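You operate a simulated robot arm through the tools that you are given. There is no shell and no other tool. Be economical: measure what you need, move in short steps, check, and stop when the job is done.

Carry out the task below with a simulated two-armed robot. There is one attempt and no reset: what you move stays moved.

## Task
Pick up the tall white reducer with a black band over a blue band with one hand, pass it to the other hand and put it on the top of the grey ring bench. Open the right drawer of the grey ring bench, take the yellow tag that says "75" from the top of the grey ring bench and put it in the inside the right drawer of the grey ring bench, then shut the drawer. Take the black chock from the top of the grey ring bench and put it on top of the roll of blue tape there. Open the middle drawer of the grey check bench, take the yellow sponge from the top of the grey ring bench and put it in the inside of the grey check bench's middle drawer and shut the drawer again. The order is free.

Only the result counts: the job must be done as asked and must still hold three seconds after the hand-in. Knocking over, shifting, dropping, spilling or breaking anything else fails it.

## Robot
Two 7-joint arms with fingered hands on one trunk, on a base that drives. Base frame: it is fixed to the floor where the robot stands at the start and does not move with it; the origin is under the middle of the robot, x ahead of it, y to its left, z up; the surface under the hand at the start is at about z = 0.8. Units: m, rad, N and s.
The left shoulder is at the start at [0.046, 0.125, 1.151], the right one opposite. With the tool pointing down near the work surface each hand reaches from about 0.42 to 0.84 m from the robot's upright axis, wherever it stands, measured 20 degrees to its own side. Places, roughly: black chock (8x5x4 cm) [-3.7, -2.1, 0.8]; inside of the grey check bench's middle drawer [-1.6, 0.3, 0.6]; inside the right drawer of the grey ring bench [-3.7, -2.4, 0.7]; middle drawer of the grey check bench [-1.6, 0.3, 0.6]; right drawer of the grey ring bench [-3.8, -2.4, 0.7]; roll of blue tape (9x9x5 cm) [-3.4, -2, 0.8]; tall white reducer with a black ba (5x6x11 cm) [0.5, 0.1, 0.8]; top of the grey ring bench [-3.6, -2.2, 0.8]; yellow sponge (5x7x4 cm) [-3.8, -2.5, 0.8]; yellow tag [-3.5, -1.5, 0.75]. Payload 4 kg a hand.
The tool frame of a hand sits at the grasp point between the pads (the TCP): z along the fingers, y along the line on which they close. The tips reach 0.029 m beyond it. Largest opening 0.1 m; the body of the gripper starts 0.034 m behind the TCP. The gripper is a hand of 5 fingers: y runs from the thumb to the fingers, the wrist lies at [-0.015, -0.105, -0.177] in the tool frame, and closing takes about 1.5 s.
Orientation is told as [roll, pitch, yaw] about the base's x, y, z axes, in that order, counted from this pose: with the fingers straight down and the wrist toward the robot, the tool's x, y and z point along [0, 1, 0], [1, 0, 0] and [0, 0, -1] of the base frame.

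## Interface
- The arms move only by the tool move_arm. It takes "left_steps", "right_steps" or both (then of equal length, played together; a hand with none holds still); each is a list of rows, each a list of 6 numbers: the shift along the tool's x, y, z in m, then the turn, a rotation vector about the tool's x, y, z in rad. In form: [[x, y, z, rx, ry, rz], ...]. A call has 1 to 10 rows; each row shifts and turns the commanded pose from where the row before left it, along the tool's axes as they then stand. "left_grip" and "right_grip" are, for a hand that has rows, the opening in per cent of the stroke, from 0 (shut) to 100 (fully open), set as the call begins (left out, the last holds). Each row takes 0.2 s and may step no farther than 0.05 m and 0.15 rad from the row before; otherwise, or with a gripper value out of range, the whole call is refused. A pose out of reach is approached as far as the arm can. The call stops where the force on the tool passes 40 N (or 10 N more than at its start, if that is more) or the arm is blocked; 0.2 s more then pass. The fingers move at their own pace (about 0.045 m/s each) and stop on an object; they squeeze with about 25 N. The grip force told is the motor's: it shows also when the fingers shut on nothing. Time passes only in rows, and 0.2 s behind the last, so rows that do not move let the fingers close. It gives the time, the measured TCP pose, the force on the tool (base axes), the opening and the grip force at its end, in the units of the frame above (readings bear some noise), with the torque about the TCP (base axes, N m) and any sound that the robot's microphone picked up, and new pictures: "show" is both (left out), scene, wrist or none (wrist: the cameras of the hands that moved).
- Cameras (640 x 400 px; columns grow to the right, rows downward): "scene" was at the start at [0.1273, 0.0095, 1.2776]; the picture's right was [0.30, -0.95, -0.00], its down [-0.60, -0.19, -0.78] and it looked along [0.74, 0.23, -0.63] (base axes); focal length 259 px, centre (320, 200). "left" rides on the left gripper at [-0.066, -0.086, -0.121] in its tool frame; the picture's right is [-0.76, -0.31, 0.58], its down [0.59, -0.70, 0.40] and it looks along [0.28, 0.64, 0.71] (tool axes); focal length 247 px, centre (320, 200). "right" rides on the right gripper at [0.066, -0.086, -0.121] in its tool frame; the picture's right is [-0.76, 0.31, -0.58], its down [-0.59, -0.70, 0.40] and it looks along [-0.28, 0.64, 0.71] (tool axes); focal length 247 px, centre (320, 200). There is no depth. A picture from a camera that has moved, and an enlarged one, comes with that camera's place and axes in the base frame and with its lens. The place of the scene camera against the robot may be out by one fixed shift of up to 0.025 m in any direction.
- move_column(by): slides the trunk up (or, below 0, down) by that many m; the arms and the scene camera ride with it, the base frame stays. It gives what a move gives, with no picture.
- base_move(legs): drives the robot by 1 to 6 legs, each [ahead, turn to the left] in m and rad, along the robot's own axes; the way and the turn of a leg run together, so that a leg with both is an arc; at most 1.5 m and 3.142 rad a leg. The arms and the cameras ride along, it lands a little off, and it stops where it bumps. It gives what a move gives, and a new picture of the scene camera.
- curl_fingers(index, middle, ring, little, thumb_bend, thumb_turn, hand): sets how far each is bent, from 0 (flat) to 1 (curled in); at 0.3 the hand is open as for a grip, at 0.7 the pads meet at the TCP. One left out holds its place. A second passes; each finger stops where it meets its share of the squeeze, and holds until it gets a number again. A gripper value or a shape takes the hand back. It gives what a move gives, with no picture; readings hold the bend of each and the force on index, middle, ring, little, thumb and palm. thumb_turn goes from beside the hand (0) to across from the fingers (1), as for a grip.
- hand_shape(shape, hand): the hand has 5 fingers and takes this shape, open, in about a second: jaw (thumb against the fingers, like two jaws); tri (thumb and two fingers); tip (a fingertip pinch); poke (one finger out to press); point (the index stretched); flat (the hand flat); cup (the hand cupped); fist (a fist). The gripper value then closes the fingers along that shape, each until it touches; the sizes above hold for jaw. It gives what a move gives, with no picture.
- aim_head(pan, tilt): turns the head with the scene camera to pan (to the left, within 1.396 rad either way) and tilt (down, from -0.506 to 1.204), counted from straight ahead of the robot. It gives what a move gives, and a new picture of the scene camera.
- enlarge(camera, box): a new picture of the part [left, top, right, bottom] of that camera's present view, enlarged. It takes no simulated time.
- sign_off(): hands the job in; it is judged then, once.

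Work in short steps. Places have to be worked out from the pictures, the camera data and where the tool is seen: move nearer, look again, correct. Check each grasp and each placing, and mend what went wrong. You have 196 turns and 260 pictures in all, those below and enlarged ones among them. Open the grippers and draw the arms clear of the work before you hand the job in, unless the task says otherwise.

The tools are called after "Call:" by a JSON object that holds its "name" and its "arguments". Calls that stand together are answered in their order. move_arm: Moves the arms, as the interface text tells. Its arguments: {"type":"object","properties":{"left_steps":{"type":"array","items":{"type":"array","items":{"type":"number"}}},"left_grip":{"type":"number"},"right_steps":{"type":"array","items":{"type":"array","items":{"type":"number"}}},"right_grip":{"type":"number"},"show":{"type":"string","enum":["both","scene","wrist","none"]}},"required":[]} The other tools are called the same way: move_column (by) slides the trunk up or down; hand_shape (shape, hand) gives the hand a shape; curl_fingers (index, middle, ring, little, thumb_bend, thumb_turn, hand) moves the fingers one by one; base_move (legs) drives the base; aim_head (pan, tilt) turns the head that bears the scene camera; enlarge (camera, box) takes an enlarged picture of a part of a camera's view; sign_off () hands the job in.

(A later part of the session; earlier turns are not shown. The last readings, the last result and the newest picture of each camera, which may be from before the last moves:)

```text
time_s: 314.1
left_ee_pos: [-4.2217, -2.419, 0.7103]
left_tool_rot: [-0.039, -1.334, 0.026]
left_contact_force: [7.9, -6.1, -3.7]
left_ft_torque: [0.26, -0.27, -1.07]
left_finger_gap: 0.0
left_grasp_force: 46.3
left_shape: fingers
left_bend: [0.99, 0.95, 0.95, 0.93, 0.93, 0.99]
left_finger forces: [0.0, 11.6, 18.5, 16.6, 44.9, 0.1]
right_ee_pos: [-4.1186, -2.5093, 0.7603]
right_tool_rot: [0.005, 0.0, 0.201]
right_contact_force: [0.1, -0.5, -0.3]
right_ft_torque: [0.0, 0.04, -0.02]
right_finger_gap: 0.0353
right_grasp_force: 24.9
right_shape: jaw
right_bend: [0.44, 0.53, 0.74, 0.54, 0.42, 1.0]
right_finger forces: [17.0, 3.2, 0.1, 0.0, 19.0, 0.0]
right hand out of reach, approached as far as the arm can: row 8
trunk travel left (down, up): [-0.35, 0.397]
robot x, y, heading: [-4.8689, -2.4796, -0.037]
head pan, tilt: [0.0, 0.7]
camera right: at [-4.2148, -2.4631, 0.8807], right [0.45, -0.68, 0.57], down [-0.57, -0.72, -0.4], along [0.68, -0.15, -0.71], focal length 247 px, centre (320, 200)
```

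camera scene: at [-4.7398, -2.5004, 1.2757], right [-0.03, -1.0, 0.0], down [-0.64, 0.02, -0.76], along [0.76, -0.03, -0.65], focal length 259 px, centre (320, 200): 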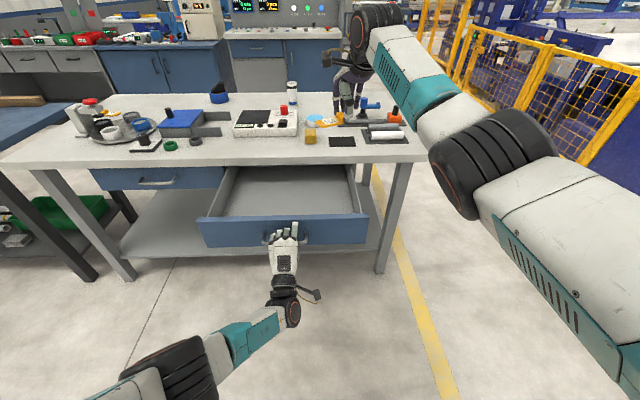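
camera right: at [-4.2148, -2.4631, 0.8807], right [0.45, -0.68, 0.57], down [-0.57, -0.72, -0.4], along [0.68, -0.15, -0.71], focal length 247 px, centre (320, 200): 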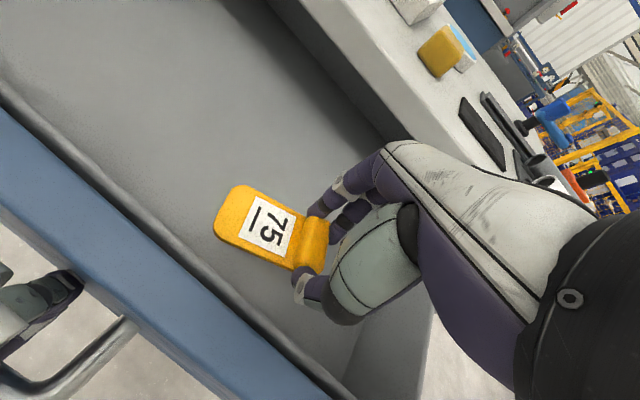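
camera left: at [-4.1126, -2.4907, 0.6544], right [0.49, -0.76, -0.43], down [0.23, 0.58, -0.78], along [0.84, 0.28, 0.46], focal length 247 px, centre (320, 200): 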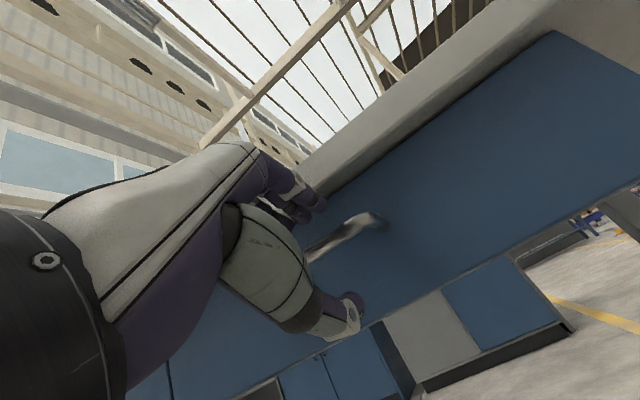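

The tag is inside the drawer. I'll lower a bit more, pulling slightly back for reach, then release.

Call:
{"name": "move_arm", "arguments": {"right_steps": [[0, -0.03, 0.01, 0, 0, 0], [0, 0, 0.015, 0, 0, 0], [0, 0, 0.01, 0, 0, 0]], "show": "none"}}

Call:
{"name": "move_arm", "arguments": {"right_steps": [[0, 0, 0, 0, 0, 0], [0, 0, 0, 0, 0, 0], [0, 0, 0, 0, 0, 0], [0, 0, 0, 0, 0, 0], [0, 0, -0.03, 0, 0, 0], [0, 0, -0.045, 0, 0, 0], [0, 0, -0.045, 0, 0, 0], [0, 0, -0.045, 0, 0, 0], [0, 0, -0.045, 0, 0, 0]], "right_grip": 100, "show": "wrist"}}

```text
time_s: 314.8
left_ee_pos: [-4.221, -2.4195, 0.7098]
left_tool_rot: [-0.034, -1.334, 0.018]
left_contact_force: [1.1, 0.9, 1.9]
left_ft_torque: [0.32, -0.23, -1.04]
left_finger_gap: 0.0002
left_grasp_force: 44.9
left_shape: fingers
left_bend: [0.99, 0.96, 0.95, 0.93, 0.93, 0.99]
left_finger forces: [0.0, 10.3, 16.6, 15.0, 47.6, 0.1]
right_ee_pos: [-4.1377, -2.5132, 0.7456]
right_tool_rot: [0.003, -0.03, 0.2]
right_contact_force: [13.7, -1.5, 3.1]
right_ft_torque: [-0.06, 0.1, 0.19]
right_finger_gap: 0.0349
right_grasp_force: 24.7
right_shape: jaw
right_bend: [0.4, 0.5, 0.74, 0.54, 0.76, 1.0]
right_finger forces: [20.6, 6.8, 0.0, 0.0, 36.4, 0.0]
trunk travel left (down, up): [-0.35, 0.397]
robot x, y, heading: [-4.8741, -2.4817, -0.034]
head pan, tilt: [0.0, 0.7]
stopped in row 3 (right hand): the force on the tool passed its limit at 42 N (the readings are from after the stop); the commanded pose is now the measured one
```

```text
time_s: 316.8
left_ee_pos: [-4.2205, -2.4194, 0.7107]
left_tool_rot: [-0.039, -1.332, 0.022]
left_contact_force: [10.8, -2.8, 0.6]
left_ft_torque: [0.37, -0.17, -1.16]
left_finger_gap: 0.0
left_grasp_force: 44.2
left_shape: fingers
left_bend: [0.99, 0.96, 0.95, 0.93, 0.93, 0.99]
left_finger forces: [0.0, 11.5, 18.7, 17.4, 42.1, 0.0]
right_ee_pos: [-4.1433, -2.5164, 0.9514]
right_tool_rot: [0.004, -0.022, 0.203]
right_contact_force: [-0.5, 0.1, 0.0]
right_ft_torque: [-0.01, 0.0, -0.02]
right_finger_gap: 0.0998
right_grasp_force: 0.1
right_shape: jaw
right_bend: [0.3, 0.3, 0.3, 0.3, 0.3, 0.98]
right_finger forces: [0.0, 0.0, 0.0, 0.0, 0.0, 0.0]
trunk travel left (down, up): [-0.35, 0.397]
robot x, y, heading: [-4.8697, -2.4788, -0.035]
head pan, tilt: [0.0, 0.7]
camera right: at [-4.243, -2.4707, 1.0715], right [0.44, -0.69, 0.58], down [-0.56, -0.71, -0.42], along [0.7, -0.14, -0.7], focal length 247 px, centre (320, 200)
```

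right: 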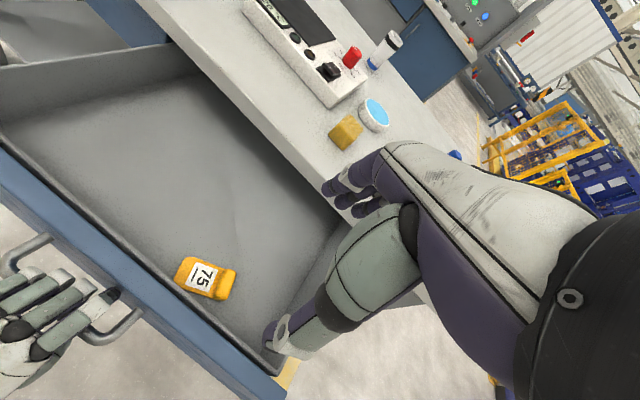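

The tag lies flat in the drawer. I'll raise the right hand and push the drawer shut with the left hand by driving forward.

Call:
{"name": "move_arm", "arguments": {"right_steps": [[0, -0.03, -0.03, 0, 0, 0], [0, -0.03, -0.03, 0, 0, 0], [0, -0.03, -0.03, 0, 0, 0]], "show": "none"}}

Call:
{"name": "base_move", "arguments": {"legs": [[0.265, 0]]}}

```text
time_s: 317.6
left_ee_pos: [-4.2217, -2.4202, 0.7096]
left_tool_rot: [-0.036, -1.334, 0.022]
left_contact_force: [9.4, -2.9, 0.1]
left_ft_torque: [0.34, -0.15, -1.15]
left_finger_gap: 0.0002
left_grasp_force: 44.3
left_shape: fingers
left_bend: [0.99, 0.96, 0.95, 0.93, 0.92, 0.99]
left_finger forces: [0.1, 11.2, 18.3, 17.1, 42.4, 0.1]
right_ee_pos: [-4.2356, -2.5349, 1.0393]
right_tool_rot: [0.004, -0.023, 0.201]
right_contact_force: [-0.2, 0.7, 0.0]
right_ft_torque: [0.0, 0.02, 0.0]
right_finger_gap: 0.1003
right_grasp_force: 0.0
right_shape: jaw
right_bend: [0.3, 0.3, 0.3, 0.3, 0.3, 0.98]
right_finger forces: [0.0, 0.0, 0.0, 0.1, 0.1, 0.0]
trunk travel left (down, up): [-0.35, 0.397]
robot x, y, heading: [-4.8691, -2.4812, -0.033]
head pan, tilt: [0.0, 0.7]
```

```text
time_s: 319.5
left_ee_pos: [-3.9526, -2.4258, 0.7098]
left_tool_rot: [-0.029, -1.337, 0.017]
left_contact_force: [0.0, 33.1, 4.7]
left_ft_torque: [0.15, -0.36, -1.62]
left_finger_gap: 0.0
left_grasp_force: 40.2
left_shape: fingers
left_bend: [0.99, 0.96, 0.95, 0.94, 0.93, 1.0]
left_finger forces: [0.0, 10.1, 11.9, 12.2, 46.0, 0.0]
right_ee_pos: [-3.9692, -2.5424, 1.0406]
right_tool_rot: [0.001, -0.023, 0.199]
right_contact_force: [0.4, -0.6, -0.4]
right_ft_torque: [0.02, 0.0, -0.02]
right_finger_gap: 0.1
right_grasp_force: 0.1
right_shape: jaw
right_bend: [0.3, 0.3, 0.3, 0.3, 0.3, 0.98]
right_finger forces: [0.0, 0.1, 0.0, 0.0, 0.0, 0.1]
trunk travel left (down, up): [-0.35, 0.397]
robot x, y, heading: [-4.6053, -2.4907, -0.039]
head pan, tilt: [0.0, 0.7]
camera scene: at [-4.4732, -2.5077, 1.2758], right [-0.04, -1.0, 0.0], down [-0.64, 0.02, -0.76], along [0.76, -0.03, -0.64], focal length 259 px, centre (320, 200)
```

scene: 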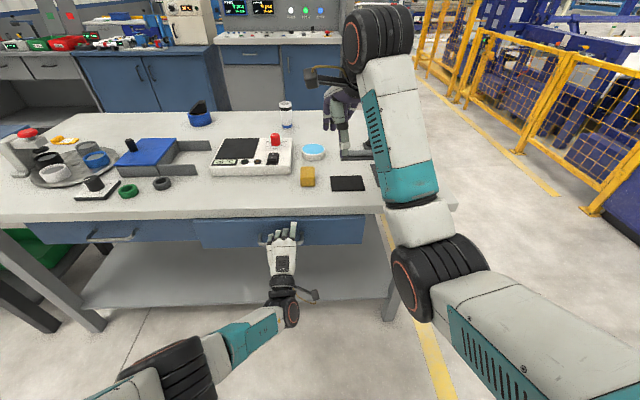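

Nearly shut. I'll release the handle, back off, make a fist and push the drawer front home.

Call:
{"name": "move_arm", "arguments": {"left_steps": [[0, 0, 0, 0, 0, 0], [0, 0, 0, 0, 0, 0], [0, 0, 0, 0, 0, 0], [0, 0, 0, 0, 0, 0], [0, 0, -0.04, 0, 0, 0], [0, 0, -0.04, 0, 0, 0]], "left_grip": 75, "show": "none"}}

Call:
{"name": "enlarge", "arguments": {"camera": "scene", "box": [20, 190, 400, 290]}}

```text
time_s: 320.9
left_ee_pos: [-4.0329, -2.4283, 0.7305]
left_tool_rot: [-0.02, -1.334, 0.006]
left_contact_force: [0.5, 0.6, -0.2]
left_ft_torque: [0.02, 0.04, -0.02]
left_finger_gap: 0.0746
left_grasp_force: 0.0
left_shape: jaw
left_bend: [0.4, 0.34, 0.25, 0.39, 0.3, 0.99]
left_finger forces: [0.1, 0.0, 0.0, 0.0, 0.1, 0.0]
right_ee_pos: [-3.9695, -2.5437, 1.04]
right_tool_rot: [0.004, -0.025, 0.197]
right_contact_force: [-0.3, 0.4, 0.2]
right_ft_torque: [-0.01, 0.01, -0.01]
right_finger_gap: 0.1
right_grasp_force: 0.1
right_shape: jaw
right_bend: [0.3, 0.3, 0.3, 0.3, 0.3, 0.98]
right_finger forces: [0.1, 0.1, 0.0, 0.1, 0.1, 0.0]
trunk travel left (down, up): [-0.35, 0.397]
robot x, y, heading: [-4.601, -2.4864, -0.037]
head pan, tilt: [0.0, 0.7]
```

```text
1.68 times, centred on (210, 240) of scene
camera zoom: at [-4.4736, -2.5101, 1.2759], right [-0.04, -1.0, 0.0], down [-0.64, 0.02, -0.76], along [0.76, -0.03, -0.64], focal length 436 px, centre (505, 133)
```

zoom: 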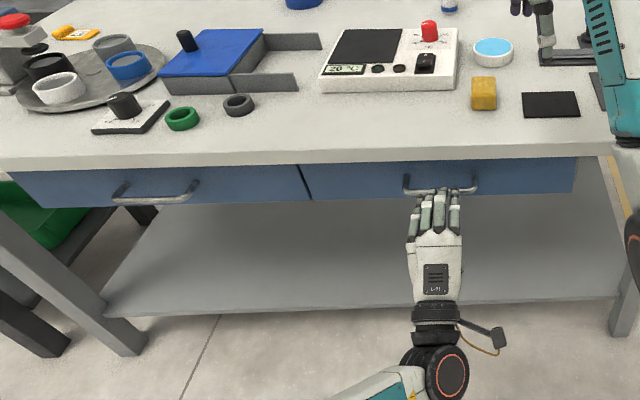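

It looks flush; I'll give it one gentle push with a fist to make sure.

Call:
{"name": "hand_shape", "arguments": {"hand": "left", "shape": "fist"}}

Call:
{"name": "move_arm", "arguments": {"left_steps": [[0, 0, 0.03, 0, 0, 0], [0, 0, 0.015, 0, 0, 0], [0, 0, 0.01, 0, 0, 0], [0, 0, 0.01, 0, 0, 0], [0, 0, 0.01, 0, 0, 0], [0, 0, 0.01, 0, 0, 0], [0, 0, 0.01, 0, 0, 0], [0, 0, 0.01, 0, 0, 0]], "show": "none"}}

Call:
{"name": "enlarge", "arguments": {"camera": "scene", "box": [180, 190, 380, 290]}}

```text
time_s: 321.8
left_ee_pos: [-4.0322, -2.4268, 0.7309]
left_tool_rot: [-0.019, -1.336, 0.008]
left_contact_force: [0.5, 0.1, 0.6]
left_ft_torque: [0.01, -0.02, 0.02]
left_finger_gap: 0.0
left_grasp_force: 0.1
left_shape: fist
left_bend: [0.99, 1.0, 1.0, 1.0, 0.87, 0.84]
left_finger forces: [0.0, 0.0, 0.0, 0.0, 0.1, 0.0]
right_ee_pos: [-3.9685, -2.5448, 1.04]
right_tool_rot: [0.003, -0.023, 0.197]
right_contact_force: [0.0, 1.0, -0.2]
right_ft_torque: [-0.03, -0.02, -0.02]
right_finger_gap: 0.0996
right_grasp_force: 0.0
right_shape: jaw
right_bend: [0.3, 0.3, 0.3, 0.3, 0.3, 0.98]
right_finger forces: [0.1, 0.0, 0.0, 0.1, 0.0, 0.1]
trunk travel left (down, up): [-0.35, 0.397]
robot x, y, heading: [-4.6001, -2.4869, -0.039]
head pan, tilt: [0.0, 0.7]
```

```text
time_s: 323.2
left_ee_pos: [-3.9556, -2.4278, 0.7039]
left_tool_rot: [-0.018, -1.333, 0.0]
left_contact_force: [-18.3, 2.8, 6.6]
left_ft_torque: [-0.14, -0.14, -0.36]
left_finger_gap: 0.0001
left_grasp_force: 0.0
left_shape: fist
left_bend: [1.0, 1.0, 1.0, 1.0, 0.92, 0.83]
left_finger forces: [0.0, 0.1, 0.0, 0.1, 23.1, 0.0]
left hand out of reach, approached as far as the arm can: row 7
right_ee_pos: [-3.9719, -2.5452, 1.04]
right_tool_rot: [0.004, -0.023, 0.198]
right_contact_force: [1.2, 0.0, 1.1]
right_ft_torque: [0.0, 0.01, -0.02]
right_finger_gap: 0.0999
right_grasp_force: 0.1
right_shape: jaw
right_bend: [0.3, 0.3, 0.3, 0.3, 0.3, 0.98]
right_finger forces: [0.0, 0.0, 0.1, 0.0, 0.0, 0.1]
trunk travel left (down, up): [-0.35, 0.397]
robot x, y, heading: [-4.6062, -2.488, -0.034]
head pan, tilt: [0.0, 0.7]
stopped in row 7 (left hand): the force on the tool passed its limit at 50 N (the readings are from after the stop); the commanded pose is now the measured one
```

```text
3.20 times, centred on (280, 240) of scene
camera zoom: at [-4.476, -2.5101, 1.2761], right [-0.04, -1.0, 0.0], down [-0.64, 0.02, -0.77], along [0.77, -0.03, -0.64], focal length 828 px, centre (448, 72)
```

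zoom: 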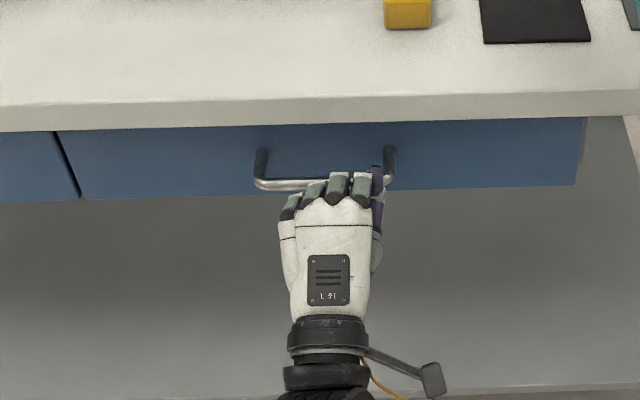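

The drawer is shut. I'll retract the left hand and move the right hand over toward the sponge for a wrist view.

Call:
{"name": "move_arm", "arguments": {"left_steps": [[0, 0, -0.04, 0, 0, 0], [0, 0, -0.04, 0, 0, 0], [0, 0, -0.04, 0, 0, 0], [0, 0, 0, 0, 0, 0]], "right_steps": [[0, 0.03, 0, 0, 0, 0.1], [0.01, 0.03, 0, 0, 0, 0.098], [0.01, 0.03, 0, 0, 0, 0], [0.01, 0.01, 0.03, 0, 0, 0]], "show": "wrist"}}

```text
time_s: 324.2
left_ee_pos: [-4.07, -2.4245, 0.7317]
left_tool_rot: [-0.01, -1.328, -0.003]
left_contact_force: [0.1, 0.0, 0.0]
left_ft_torque: [-0.03, -0.04, 0.02]
left_finger_gap: 0.0
left_grasp_force: 0.2
left_shape: fist
left_bend: [1.0, 1.0, 1.0, 1.0, 0.89, 0.83]
left_finger forces: [0.0, 0.1, 0.0, 0.0, 0.0, 0.0]
right_ee_pos: [-3.8703, -2.5063, 1.0105]
right_tool_rot: [0.009, -0.023, 0.0]
right_contact_force: [-0.3, -0.5, 0.7]
right_ft_torque: [-0.01, -0.02, 0.01]
right_finger_gap: 0.0999
right_grasp_force: 0.0
right_shape: jaw
right_bend: [0.3, 0.3, 0.3, 0.3, 0.3, 0.98]
right_finger forces: [0.1, 0.0, 0.0, 0.0, 0.0, 0.0]
trunk travel left (down, up): [-0.35, 0.397]
robot x, y, heading: [-4.6032, -2.4867, -0.035]
head pan, tilt: [0.0, 0.7]
camera right: at [-3.9582, -2.4426, 1.1322], right [0.29, -0.76, 0.58], down [-0.69, -0.59, -0.42], along [0.66, -0.28, -0.7], focal length 247 px, centre (320, 200)
camera left: at [-4.2101, -2.4886, 0.6777], right [0.47, -0.77, -0.43], down [0.23, 0.58, -0.78], along [0.85, 0.27, 0.45], focal length 247 px, centre (320, 200)
```

right: 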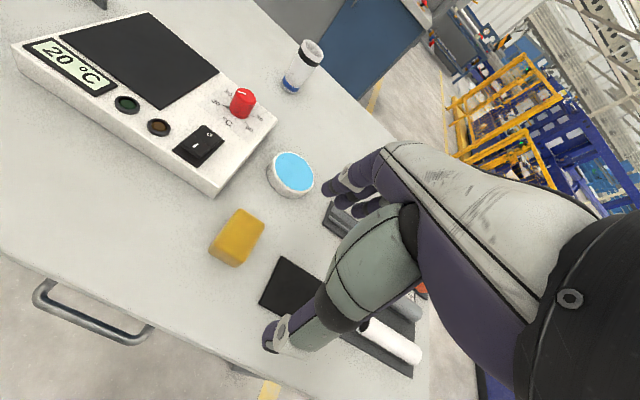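
left: 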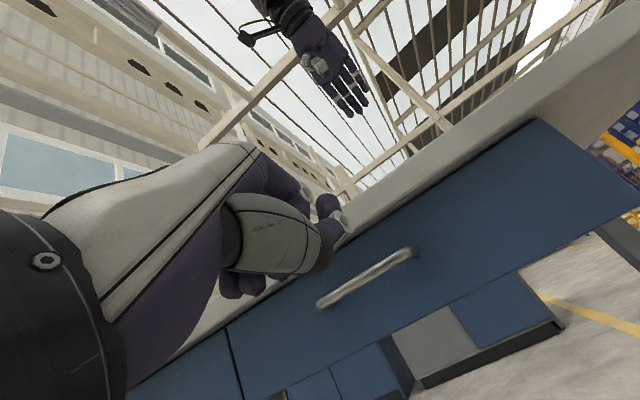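

The sponge is at about (−3.812, −2.475), long axis along x. I'll lift the left fist above the bench, then move the base 0.1 m closer.

Call:
{"name": "move_arm", "arguments": {"left_steps": [[0, 0.045, -0.01, 0, 0, 0], [0, 0.045, -0.01, 0, 0, 0], [0, 0.045, -0.01, 0, 0, 0], [0, 0.045, -0.01, 0, 0, 0], [0, 0.045, -0.01, 0, 0, 0], [0, 0.045, -0.01, 0, 0, 0]], "show": "none"}}

Call:
{"name": "base_move", "arguments": {"legs": [[0.1, 0]]}}

Call:
{"name": "enlarge", "arguments": {"camera": "right", "box": [140, 180, 340, 380]}}

```text
time_s: 325.6
left_ee_pos: [-4.0644, -2.4245, 1.0078]
left_tool_rot: [-0.01, -1.328, -0.007]
left_contact_force: [0.4, 0.5, 0.0]
left_ft_torque: [-0.01, 0.04, -0.03]
left_finger_gap: 0.0002
left_grasp_force: 0.0
left_shape: fist
left_bend: [1.0, 1.0, 1.0, 1.0, 0.89, 0.83]
left_finger forces: [0.0, 0.0, 0.0, 0.1, 0.0, 0.0]
right_ee_pos: [-3.8712, -2.5065, 1.0116]
right_tool_rot: [0.009, -0.023, 0.001]
right_contact_force: [0.0, 0.4, -0.5]
right_ft_torque: [-0.02, 0.0, 0.01]
right_finger_gap: 0.1
right_grasp_force: 0.1
right_shape: jaw
right_bend: [0.3, 0.3, 0.3, 0.3, 0.3, 0.98]
right_finger forces: [0.0, 0.0, 0.0, 0.0, 0.1, 0.0]
trunk travel left (down, up): [-0.35, 0.397]
robot x, y, heading: [-4.607, -2.489, -0.034]
head pan, tilt: [0.0, 0.7]
```

```text
time_s: 326.8
left_ee_pos: [-3.9643, -2.4283, 1.0069]
left_tool_rot: [-0.013, -1.325, -0.005]
left_contact_force: [1.3, -0.2, -0.2]
left_ft_torque: [0.0, 0.0, 0.01]
left_finger_gap: 0.0
left_grasp_force: 0.2
left_shape: fist
left_bend: [1.0, 1.0, 1.0, 1.0, 0.89, 0.83]
left_finger forces: [0.0, 0.0, 0.0, 0.0, 0.0, 0.0]
right_ee_pos: [-3.7718, -2.5107, 1.0113]
right_tool_rot: [0.009, -0.019, 0.0]
right_contact_force: [0.4, 0.3, -0.1]
right_ft_torque: [-0.01, 0.0, -0.01]
right_finger_gap: 0.1001
right_grasp_force: 0.2
right_shape: jaw
right_bend: [0.3, 0.3, 0.3, 0.3, 0.3, 0.98]
right_finger forces: [0.0, 0.0, 0.0, 0.0, 0.1, 0.0]
trunk travel left (down, up): [-0.35, 0.397]
robot x, y, heading: [-4.51, -2.4947, -0.041]
head pan, tilt: [0.0, 0.7]
camera scene: at [-4.374, -2.5142, 1.2756], right [-0.04, -1.0, 0.0], down [-0.64, 0.02, -0.76], along [0.76, -0.03, -0.65], focal length 259 px, centre (320, 200)
```

scene: 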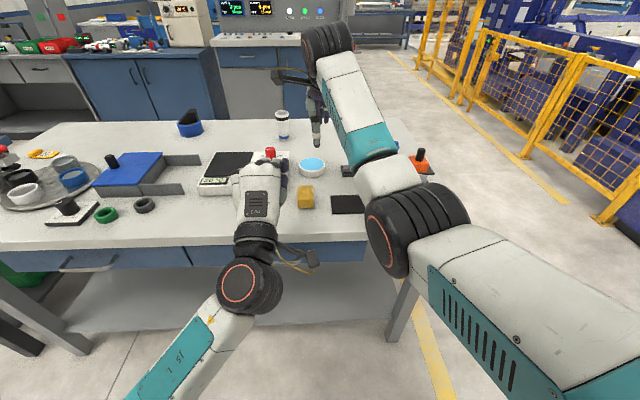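

```text
2.00 times, centred on (240, 280) of right
camera zoom: at [-3.8592, -2.4467, 1.132], right [0.29, -0.76, 0.58], down [-0.69, -0.59, -0.42], along [0.66, -0.28, -0.7], focal length 494 px, centre (480, 40)
```

zoom: 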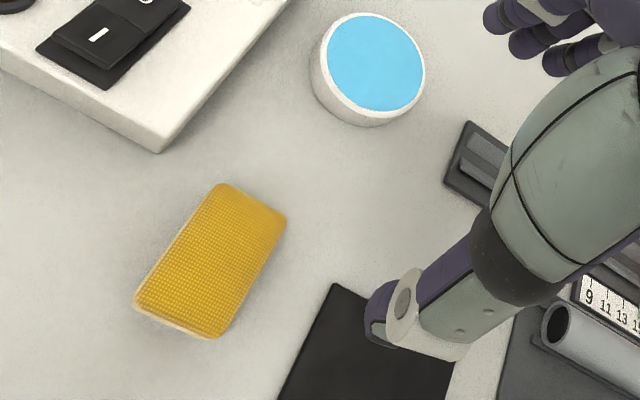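

Sponge centre (−3.811, −2.479). I'll align above it and lower.

Call:
{"name": "move_arm", "arguments": {"right_steps": [[0.031, -0.038, 0, 0, 0, 0], [0, 0, 0.045, 0, 0, 0], [0, 0, 0.045, 0, 0, 0], [0, 0, 0.045, 0, 0, 0], [0, 0, 0.038, 0, 0, 0]], "show": "wrist"}}

```text
time_s: 328.0
left_ee_pos: [-3.9663, -2.4291, 1.0067]
left_tool_rot: [-0.011, -1.33, -0.005]
left_contact_force: [0.7, -0.6, 0.0]
left_ft_torque: [-0.04, 0.01, -0.02]
left_finger_gap: 0.0002
left_grasp_force: 0.1
left_shape: fist
left_bend: [1.0, 1.0, 1.0, 1.0, 0.89, 0.83]
left_finger forces: [0.0, 0.1, 0.0, 0.1, 0.0, 0.1]
right_ee_pos: [-3.808, -2.4766, 0.8392]
right_tool_rot: [0.009, -0.022, -0.001]
right_contact_force: [0.5, 0.3, -0.7]
right_ft_torque: [0.0, 0.02, -0.02]
right_finger_gap: 0.0999
right_grasp_force: 0.0
right_shape: jaw
right_bend: [0.3, 0.3, 0.3, 0.3, 0.3, 0.98]
right_finger forces: [0.0, 0.0, 0.0, 0.1, 0.1, 0.1]
trunk travel left (down, up): [-0.35, 0.397]
robot x, y, heading: [-4.5012, -2.4933, -0.04]
head pan, tilt: [0.0, 0.7]
camera right: at [-3.8953, -2.4136, 0.9605], right [0.29, -0.76, 0.58], down [-0.69, -0.59, -0.42], along [0.66, -0.28, -0.7], focal length 247 px, centre (320, 200)
```

right: 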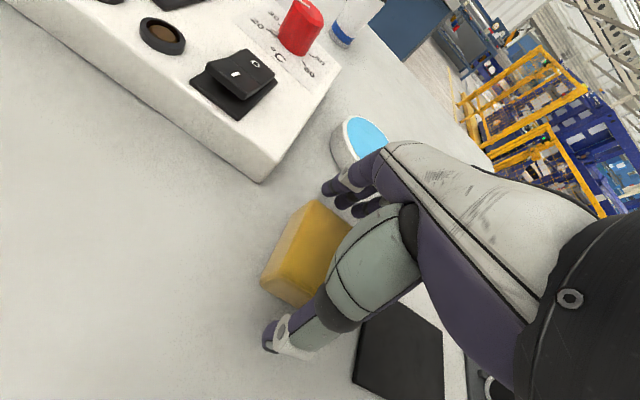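

Thumb and fingers straddle the sponge. Closing and lifting.

Call:
{"name": "move_arm", "arguments": {"right_steps": [[0, 0, 0, 0, 0, 0], [0, 0, 0, 0, 0, 0], [0, 0, 0, 0, 0, 0], [0, 0, 0, 0, 0, 0], [0, 0, 0, 0, 0, 0], [0, 0, 0, 0, 0, 0], [0, 0, 0, 0, 0, 0]], "right_grip": 0, "show": "none"}}

Call:
{"name": "move_arm", "arguments": {"right_steps": [[0, 0, -0.03, 0, 0, 0], [0, 0, -0.04, 0, 0, 0], [0, 0, -0.045, 0, 0, 0], [0, 0, -0.045, 0, 0, 0], [0, 0, -0.045, 0, 0, 0]], "show": "wrist"}}

```text
time_s: 329.6
left_ee_pos: [-3.965, -2.4286, 1.0073]
left_tool_rot: [-0.013, -1.327, -0.004]
left_contact_force: [0.0, -0.4, -0.3]
left_ft_torque: [0.01, -0.02, -0.01]
left_finger_gap: 0.0
left_grasp_force: 0.0
left_shape: fist
left_bend: [1.0, 1.0, 1.0, 1.0, 0.89, 0.83]
left_finger forces: [0.0, 0.0, 0.1, 0.0, 0.0, 0.0]
right_ee_pos: [-3.8076, -2.477, 0.8397]
right_tool_rot: [0.009, -0.024, 0.0]
right_contact_force: [0.0, -0.5, 0.4]
right_ft_torque: [-0.01, 0.03, 0.0]
right_finger_gap: 0.061
right_grasp_force: 24.9
right_shape: jaw
right_bend: [0.41, 0.4, 0.74, 0.5, 0.31, 0.99]
right_finger forces: [14.3, 6.2, 2.7, 0.1, 23.4, 0.1]
trunk travel left (down, up): [-0.35, 0.397]
robot x, y, heading: [-4.5058, -2.4963, -0.038]
head pan, tilt: [0.0, 0.7]
```

```text
time_s: 330.8
left_ee_pos: [-3.9651, -2.429, 1.0072]
left_tool_rot: [-0.013, -1.328, -0.001]
left_contact_force: [0.7, 0.1, 0.0]
left_ft_torque: [0.03, -0.01, -0.03]
left_finger_gap: 0.0
left_grasp_force: 0.2
left_shape: fist
left_bend: [1.0, 1.0, 1.0, 1.0, 0.89, 0.83]
left_finger forces: [0.0, 0.0, 0.0, 0.1, 0.0, 0.0]
right_ee_pos: [-3.8122, -2.4784, 1.0419]
right_tool_rot: [0.008, -0.021, -0.001]
right_contact_force: [0.5, 0.0, -0.6]
right_ft_torque: [0.01, 0.0, 0.01]
right_finger_gap: 0.0609
right_grasp_force: 24.6
right_shape: jaw
right_bend: [0.41, 0.4, 0.74, 0.5, 0.31, 0.99]
right_finger forces: [14.0, 6.2, 2.7, 0.1, 23.3, 0.0]
trunk travel left (down, up): [-0.35, 0.397]
robot x, y, heading: [-4.5075, -2.4917, -0.042]
head pan, tilt: [0.0, 0.7]
camera right: at [-3.8994, -2.4147, 1.1626], right [0.29, -0.76, 0.58], down [-0.69, -0.59, -0.42], along [0.66, -0.28, -0.7], focal length 247 px, centre (320, 200)
```

right: 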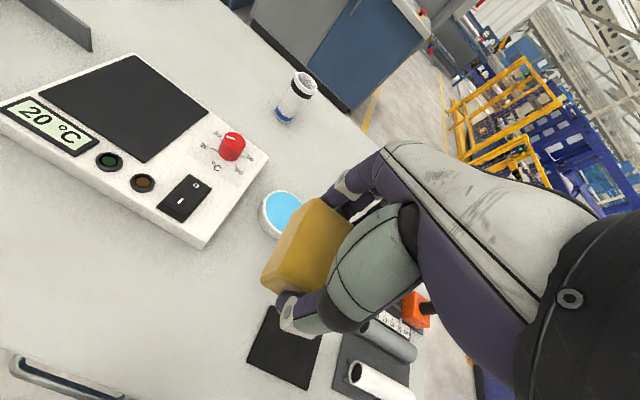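

The sponge is firmly held. Now I'll drive around the bench end toward the grey check bench (its drawers face the aisle at x≈−2).

Call:
{"name": "base_move", "arguments": {"legs": [[-0.15, 0], [0, -1.53], [1.2, 0], [0, 1.57], [1.5, 0], [0.45, 0]]}}

```text
time_s: 355.0
left_ee_pos: [-2.1989, -3.5983, 1.0069]
left_tool_rot: [-0.013, -1.329, 0.043]
left_contact_force: [0.1, -1.0, -0.4]
left_ft_torque: [-0.02, -0.03, 0.0]
left_finger_gap: 0.0
left_grasp_force: 0.1
left_shape: fist
left_bend: [1.0, 1.0, 1.0, 1.0, 0.89, 0.83]
left_finger forces: [0.0, 0.0, 0.1, 0.1, 0.0, 0.0]
right_ee_pos: [-2.0446, -3.6435, 1.0405]
right_tool_rot: [0.009, -0.022, 0.046]
right_contact_force: [-0.5, 0.2, -0.7]
right_ft_torque: [0.02, -0.02, -0.02]
right_finger_gap: 0.0603
right_grasp_force: 24.9
right_shape: jaw
right_bend: [0.41, 0.4, 0.74, 0.5, 0.31, 0.99]
right_finger forces: [13.7, 6.5, 3.2, 0.1, 22.2, 0.0]
trunk travel left (down, up): [-0.35, 0.397]
robot x, y, heading: [-2.7337, -3.6885, 0.005]
head pan, tilt: [0.0, 0.7]
camera scene: at [-2.6058, -3.7042, 1.2757], right [0.01, -1.0, 0.0], down [-0.64, -0.01, -0.76], along [0.76, 0.01, -0.64], focal length 259 px, centre (320, 200)
```

scene: 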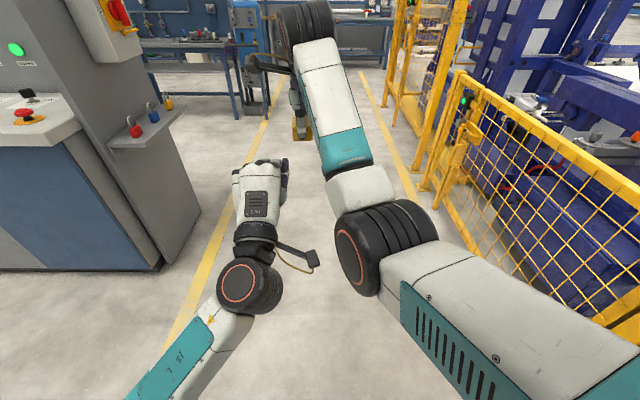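

Sponge still firm. Turning up the aisle.

Call:
{"name": "base_move", "arguments": {"legs": [[0, 1.565], [1.5, 0], [1.4, 0]]}}

Call:
{"name": "aim_head", "arguments": {"pan": -0.7, "tilt": 0.6}}

```text
time_s: 372.9
left_ee_pos: [-2.8774, -0.2658, 1.0064]
left_tool_rot: [-0.012, -1.329, 1.611]
left_contact_force: [0.3, 0.2, -0.8]
left_ft_torque: [0.01, -0.02, -0.01]
left_finger_gap: 0.0
left_grasp_force: 0.0
left_shape: fist
left_bend: [1.0, 1.0, 1.0, 1.0, 0.89, 0.83]
left_finger forces: [0.0, 0.0, 0.1, 0.1, 0.0, 0.1]
right_ee_pos: [-2.8351, -0.1102, 1.0421]
right_tool_rot: [0.01, -0.021, 1.615]
right_contact_force: [-0.5, 0.3, -0.9]
right_ft_torque: [0.0, 0.02, 0.0]
right_finger_gap: 0.0607
right_grasp_force: 24.6
right_shape: jaw
right_bend: [0.41, 0.4, 0.75, 0.5, 0.32, 0.99]
right_finger forces: [13.6, 6.5, 3.1, 0.1, 22.0, 0.0]
trunk travel left (down, up): [-0.35, 0.397]
robot x, y, heading: [-2.7913, -0.8028, 1.572]
head pan, tilt: [0.0, 0.7]
camera scene: at [-2.8035, -0.6765, 1.2758], right [1.0, 0.01, 0.0], down [0.0, -0.64, -0.76], along [0.0, 0.76, -0.64], focal length 259 px, centre (320, 200)
```

scene: 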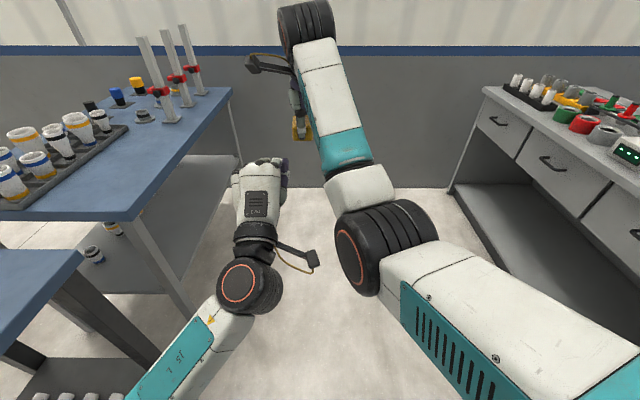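

```text
time_s: 373.9
left_ee_pos: [-2.8781, -0.2665, 1.0068]
left_tool_rot: [-0.012, -1.328, 1.609]
left_contact_force: [-0.7, 0.9, -1.1]
left_ft_torque: [-0.01, -0.02, 0.02]
left_finger_gap: 0.0002
left_grasp_force: 0.0
left_shape: fist
left_bend: [1.0, 1.0, 1.0, 1.0, 0.89, 0.83]
left_finger forces: [0.0, 0.0, 0.0, 0.0, 0.0, 0.0]
right_ee_pos: [-2.8337, -0.1102, 1.0416]
right_tool_rot: [0.01, -0.022, 1.614]
right_contact_force: [-0.9, 0.2, -0.6]
right_ft_torque: [0.03, 0.01, 0.03]
right_finger_gap: 0.0605
right_grasp_force: 25.3
right_shape: jaw
right_bend: [0.41, 0.4, 0.75, 0.5, 0.32, 0.99]
right_finger forces: [13.7, 6.6, 3.2, 0.0, 21.9, 0.0]
trunk travel left (down, up): [-0.35, 0.397]
robot x, y, heading: [-2.7873, -0.8009, 1.573]
head pan, tilt: [-0.7, 0.6]
camera scene: at [-2.7465, -0.6936, 1.2844], right [0.77, -0.64, 0.0], down [-0.36, -0.44, -0.82], along [0.53, 0.63, -0.57], focal length 259 px, centre (320, 200)
```

scene: 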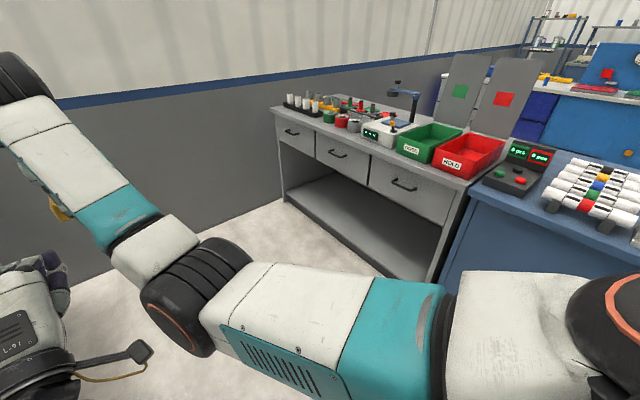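

The check bench has three drawers facing this aisle; the middle handle is near (−1.88, 0.22, 0.70). I'll drive up and face it.

Call:
{"name": "base_move", "arguments": {"legs": [[0.97, 0], [0, -1.573], [0.2, 0]]}}

Call:
{"name": "aim_head", "arguments": {"pan": 0.0, "tilt": 0.75}}

```text
time_s: 384.0
left_ee_pos: [-2.057, 0.2009, 1.0076]
left_tool_rot: [-0.012, -1.328, 0.005]
left_contact_force: [0.4, -0.7, 0.2]
left_ft_torque: [0.0, 0.05, -0.01]
left_finger_gap: 0.0
left_grasp_force: 0.1
left_shape: fist
left_bend: [1.0, 1.0, 1.0, 1.0, 0.89, 0.83]
left_finger forces: [0.0, 0.1, 0.0, 0.1, 0.0, 0.1]
right_ee_pos: [-1.9023, 0.1528, 1.0419]
right_tool_rot: [0.007, -0.021, 0.011]
right_contact_force: [-0.1, -0.6, -0.3]
right_ft_torque: [-0.07, -0.02, 0.03]
right_finger_gap: 0.0603
right_grasp_force: 25.1
right_shape: jaw
right_bend: [0.41, 0.4, 0.75, 0.5, 0.32, 0.99]
right_finger forces: [13.5, 6.4, 2.9, 0.0, 21.7, 0.0]
trunk travel left (down, up): [-0.35, 0.397]
robot x, y, heading: [-2.5924, 0.1307, -0.025]
head pan, tilt: [-0.7, 0.6]
camera scene: at [-2.4842, 0.0551, 1.2845], right [-0.66, -0.75, 0.0], down [-0.42, 0.37, -0.82], along [0.62, -0.55, -0.57], focal length 259 px, centre (320, 200)
```

scene: 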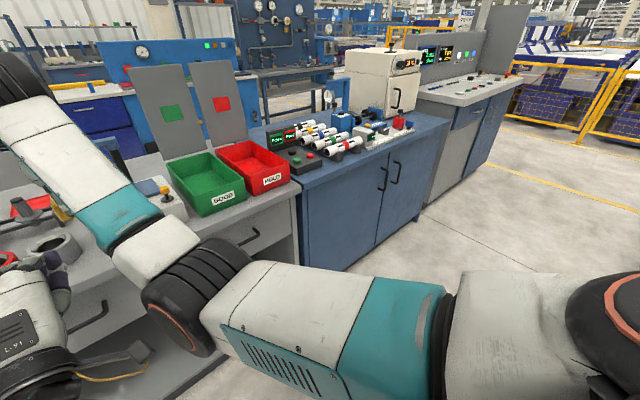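

```text
time_s: 385.1
left_ee_pos: [-2.0562, 0.2018, 1.0064]
left_tool_rot: [-0.013, -1.327, 0.007]
left_contact_force: [0.6, 0.9, -0.4]
left_ft_torque: [0.02, -0.03, 0.0]
left_finger_gap: 0.0003
left_grasp_force: 0.0
left_shape: fist
left_bend: [1.0, 1.0, 1.0, 1.0, 0.89, 0.83]
left_finger forces: [0.1, 0.1, 0.0, 0.1, 0.1, 0.1]
right_ee_pos: [-1.9025, 0.1523, 1.0412]
right_tool_rot: [0.007, -0.023, 0.011]
right_contact_force: [0.1, 0.3, 0.2]
right_ft_torque: [0.01, 0.01, 0.02]
right_finger_gap: 0.0602
right_grasp_force: 24.6
right_shape: jaw
right_bend: [0.41, 0.4, 0.75, 0.5, 0.32, 0.99]
right_finger forces: [13.6, 6.4, 3.0, 0.1, 21.6, 0.0]
trunk travel left (down, up): [-0.35, 0.397]
robot x, y, heading: [-2.5931, 0.1319, -0.019]
head pan, tilt: [0.0, 0.75]
camera scene: at [-2.4674, 0.1117, 1.2716], right [-0.02, -1.0, 0.0], down [-0.68, 0.02, -0.73], along [0.73, -0.02, -0.68], focal length 259 px, centre (320, 200)
```

scene: 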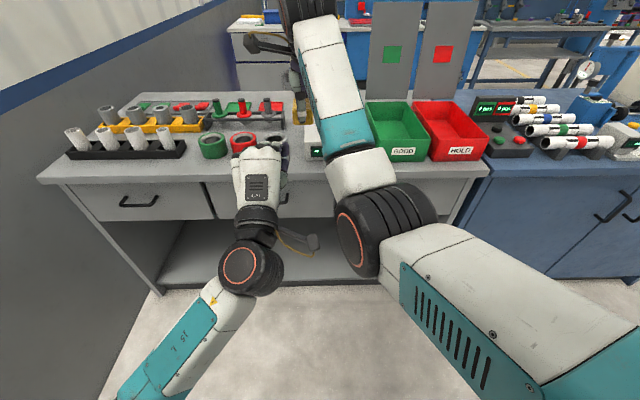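

The middle drawer's handle is behind my left hand at y≈0.20. I'll open the left hand, lower it in front of the drawers, and retract the right hand for clearance.

Call:
{"name": "hand_shape", "arguments": {"hand": "left", "shape": "jaw"}}

Call:
{"name": "move_arm", "arguments": {"left_steps": [[0, -0.0389, 0.003, 0, 0, 0], [0, -0.0389, 0.003, 0, 0, 0], [0, -0.0389, 0.003, 0, 0, 0], [0, -0.0389, 0.003, 0, 0, 0], [0, -0.0389, 0.003, 0, 0, 0], [0, -0.0389, 0.003, 0, 0, 0], [0, -0.0389, 0.003, 0, 0, 0]], "right_steps": [[-0.03, -0.03, 0, 0, 0, 0], [-0.03, -0.03, 0, 0, 0, 0], [-0.03, -0.03, 0, 0, 0, 0], [-0.03, -0.03, 0, 0, 0, 0], [-0.03, -0.03, 0, 0, 0, 0], [-0.03, -0.03, 0, 0, 0, 0], [0, 0, 0, 0, 0, 0]], "left_grip": 75}}

```text
time_s: 386.0
left_ee_pos: [-2.0567, 0.2017, 1.0074]
left_tool_rot: [-0.013, -1.328, 0.008]
left_contact_force: [-0.5, 0.5, -0.1]
left_ft_torque: [-0.02, -0.01, -0.01]
left_finger_gap: 0.0999
left_grasp_force: 0.0
left_shape: jaw
left_bend: [0.3, 0.3, 0.3, 0.3, 0.3, 0.97]
left_finger forces: [0.0, 0.0, 0.0, 0.0, 0.0, 0.0]
right_ee_pos: [-1.9026, 0.1523, 1.0408]
right_tool_rot: [0.009, -0.022, 0.01]
right_contact_force: [1.0, 0.0, 0.7]
right_ft_torque: [0.0, -0.03, -0.03]
right_finger_gap: 0.0603
right_grasp_force: 25.3
right_shape: jaw
right_bend: [0.41, 0.4, 0.75, 0.5, 0.32, 0.99]
right_finger forces: [13.5, 6.3, 3.0, 0.1, 21.5, 0.1]
trunk travel left (down, up): [-0.35, 0.397]
robot x, y, heading: [-2.5972, 0.1307, -0.023]
head pan, tilt: [0.0, 0.75]
```

```text
time_s: 387.6
left_ee_pos: [-2.1027, 0.1996, 0.7364]
left_tool_rot: [-0.013, -1.327, 0.009]
left_contact_force: [-0.1, 0.4, -0.6]
left_ft_torque: [0.0, 0.05, 0.01]
left_finger_gap: 0.0752
left_grasp_force: 0.0
left_shape: jaw
left_bend: [0.39, 0.34, 0.25, 0.39, 0.3, 0.99]
left_finger forces: [0.0, 0.1, 0.0, 0.0, 0.0, 0.1]
right_ee_pos: [-2.0627, -0.0307, 1.0101]
right_tool_rot: [0.008, -0.024, 0.01]
right_contact_force: [0.5, 0.9, 0.2]
right_ft_torque: [0.0, 0.03, -0.02]
right_finger_gap: 0.0604
right_grasp_force: 24.9
right_shape: jaw
right_bend: [0.41, 0.4, 0.75, 0.5, 0.33, 0.99]
right_finger forces: [13.5, 6.4, 2.9, 0.0, 21.5, 0.1]
right hand out of reach, approached as far as the arm can: row 5, 6
trunk travel left (down, up): [-0.35, 0.397]
robot x, y, heading: [-2.5952, 0.1301, -0.026]
head pan, tilt: [0.0, 0.75]
camera scene: at [-2.4673, 0.1114, 1.2715], right [-0.02, -1.0, 0.0], down [-0.68, 0.02, -0.73], along [0.73, -0.02, -0.68], focal length 259 px, centre (320, 200)
camera right: at [-2.1522, 0.0334, 1.1318], right [0.3, -0.76, 0.58], down [-0.69, -0.59, -0.42], along [0.66, -0.27, -0.7], focal length 247 px, centre (320, 200)
camera left: at [-2.2403, 0.1339, 0.6826], right [0.48, -0.76, -0.43], down [0.22, 0.59, -0.78], along [0.85, 0.28, 0.45], focal length 247 px, centre (320, 200)
```

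scene: 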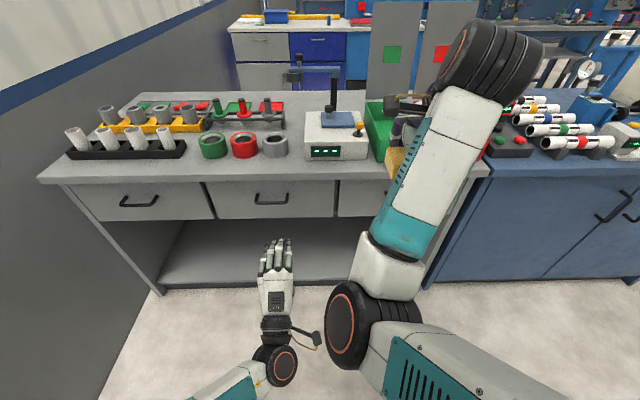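
right: 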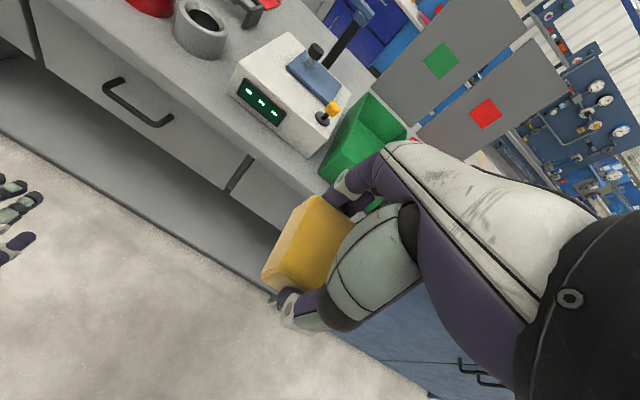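
left: 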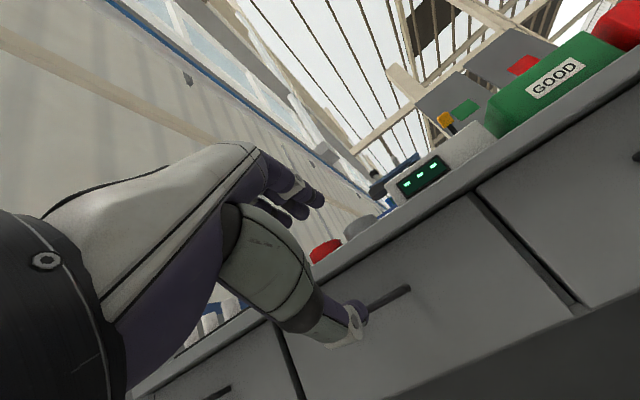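

Triangulated bar: centre ≈(−1.832, 0.258), z≈0.69. I'll move the base 0.12 m forward, then lower and align the left hand just in front of it.

Call:
{"name": "base_move", "arguments": {"legs": [[0.12, 0]]}}

Call:
{"name": "move_arm", "arguments": {"left_steps": [[0.02, -0.023, 0.003, 0, 0, 0], [0.02, -0.023, 0.003, 0, 0, 0], [0, 0.0085, 0.034, 0, 0, 0], [0, 0.0085, 0.034, 0, 0, 0]], "left_grip": 75, "show": "wrist"}}

```text
time_s: 388.8
left_ee_pos: [-1.9837, 0.1963, 0.7357]
left_tool_rot: [-0.015, -1.325, 0.007]
left_contact_force: [0.1, 0.0, 0.2]
left_ft_torque: [-0.02, 0.0, -0.01]
left_finger_gap: 0.0754
left_grasp_force: 0.0
left_shape: jaw
left_bend: [0.39, 0.34, 0.25, 0.39, 0.3, 0.99]
left_finger forces: [0.1, 0.0, 0.0, 0.1, 0.0, 0.0]
right_ee_pos: [-1.9459, -0.0336, 1.0108]
right_tool_rot: [0.006, -0.022, 0.009]
right_contact_force: [-0.3, 0.6, -0.7]
right_ft_torque: [0.0, -0.01, 0.0]
right_finger_gap: 0.0604
right_grasp_force: 25.1
right_shape: jaw
right_bend: [0.41, 0.4, 0.75, 0.5, 0.33, 0.99]
right_finger forces: [13.5, 6.5, 2.8, 0.1, 21.5, 0.0]
trunk travel left (down, up): [-0.35, 0.397]
robot x, y, heading: [-2.48, 0.1291, -0.022]
head pan, tilt: [0.0, 0.75]
camera scene: at [-2.3483, 0.1088, 1.2714], right [-0.02, -1.0, 0.0], down [-0.68, 0.02, -0.73], along [0.73, -0.02, -0.68], focal length 259 px, centre (320, 200)
```

scene: 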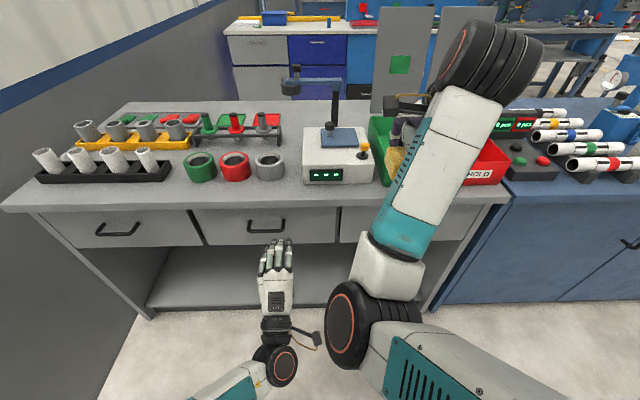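

```text
time_s: 389.8
left_ee_pos: [-1.9187, 0.2368, 0.691]
left_tool_rot: [-0.01, -1.329, 0.004]
left_contact_force: [0.1, -0.2, -0.1]
left_ft_torque: [-0.01, 0.03, -0.01]
left_finger_gap: 0.0754
left_grasp_force: 0.0
left_shape: jaw
left_bend: [0.39, 0.34, 0.25, 0.39, 0.3, 0.99]
left_finger forces: [0.1, 0.1, 0.1, 0.1, 0.1, 0.1]
right_ee_pos: [-1.9456, -0.0321, 1.0118]
right_tool_rot: [0.007, -0.024, 0.008]
right_contact_force: [-0.5, -0.8, -0.3]
right_ft_torque: [-0.03, -0.03, 0.02]
right_finger_gap: 0.0602
right_grasp_force: 24.9
right_shape: jaw
right_bend: [0.41, 0.4, 0.75, 0.5, 0.33, 0.99]
right_finger forces: [13.5, 6.5, 2.9, 0.0, 21.5, 0.1]
trunk travel left (down, up): [-0.35, 0.397]
robot x, y, heading: [-2.4766, 0.1333, -0.022]
head pan, tilt: [0.0, 0.75]
camera left: at [-2.056, 0.1706, 0.6374], right [0.48, -0.76, -0.43], down [0.22, 0.59, -0.78], along [0.85, 0.28, 0.45], focal length 247 px, centre (320, 200)
```

left: 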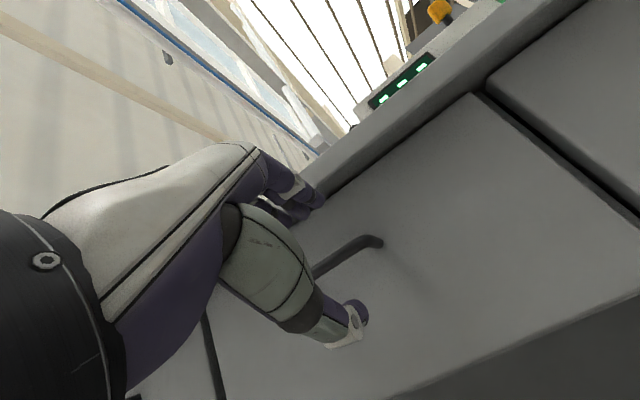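

Bar end confirmed at z≈0.687. I'll advance 8.5 cm so the bar is inside the hand, then wrap.

Call:
{"name": "move_arm", "arguments": {"left_steps": [[0, 0.006, 0.028, 0, 0, 0], [0, 0.006, 0.028, 0, 0, 0], [0, 0.006, 0.027, 0, 0, 0]], "show": "none"}}

Call:
{"name": "curl_fingers", "arguments": {"hand": "left", "index": 1.0, "middle": 1.0, "ring": 1.0, "little": 1.0, "thumb_bend": 0.9}}

Call:
{"name": "enlarge", "arguments": {"camera": "left", "box": [240, 150, 420, 350]}}

```text
time_s: 390.7
left_ee_pos: [-1.8448, 0.2348, 0.6851]
left_tool_rot: [-0.011, -1.336, 0.001]
left_contact_force: [-22.1, 0.5, 4.5]
left_ft_torque: [-0.01, -1.08, 0.2]
left_finger_gap: 0.0743
left_grasp_force: 0.0
left_shape: jaw
left_bend: [0.39, 0.31, 0.25, 0.39, 0.3, 0.99]
left_finger forces: [0.0, 22.0, 0.0, 0.0, 0.0, 0.0]
right_ee_pos: [-1.9466, -0.0322, 1.0132]
right_tool_rot: [0.007, -0.026, 0.008]
right_contact_force: [0.8, 0.8, 0.1]
right_ft_torque: [0.01, 0.02, -0.02]
right_finger_gap: 0.06
right_grasp_force: 25.0
right_shape: jaw
right_bend: [0.41, 0.4, 0.75, 0.5, 0.33, 0.99]
right_finger forces: [13.5, 6.5, 3.0, 0.0, 21.5, 0.1]
trunk travel left (down, up): [-0.35, 0.397]
robot x, y, heading: [-2.4777, 0.1291, -0.025]
head pan, tilt: [0.0, 0.75]
stopped in row 3 (left hand): the force on the tool passed its limit at 59 N (the readings are from after the stop); the commanded pose is now the measured one
```

```text
time_s: 391.1
left_ee_pos: [-1.8398, 0.233, 0.6915]
left_tool_rot: [-0.016, -1.346, 0.007]
left_contact_force: [10.5, 2.6, 18.5]
left_ft_torque: [0.57, 0.09, -0.22]
left_finger_gap: 0.0002
left_grasp_force: 11.0
left_shape: fingers
left_bend: [0.79, 0.84, 0.79, 0.76, 0.74, 0.99]
left_finger forces: [0.1, 7.6, 5.6, 9.4, 0.0, 0.0]
right_ee_pos: [-1.9452, -0.0328, 1.0136]
right_tool_rot: [0.008, -0.025, 0.007]
right_contact_force: [0.4, 0.1, -0.6]
right_ft_torque: [-0.01, -0.01, 0.02]
right_finger_gap: 0.0601
right_grasp_force: 25.0
right_shape: jaw
right_bend: [0.41, 0.4, 0.75, 0.5, 0.33, 0.99]
right_finger forces: [13.5, 6.5, 2.9, 0.0, 21.6, 0.1]
trunk travel left (down, up): [-0.35, 0.397]
robot x, y, heading: [-2.4742, 0.127, -0.025]
head pan, tilt: [0.0, 0.75]
stopped (left hand): the force on the tool passed its limit at 41 N (the readings are from after the stop); the commanded pose is now the measured one
```

```text
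2.00 times, centred on (330, 250) of left
camera zoom: at [-1.9781, 0.1684, 0.6352], right [0.49, -0.76, -0.42], down [0.24, 0.58, -0.78], along [0.84, 0.28, 0.47], focal length 494 px, centre (300, 100)
```

zoom: 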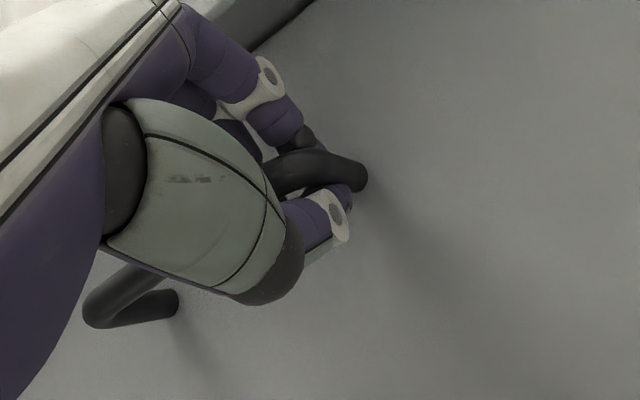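

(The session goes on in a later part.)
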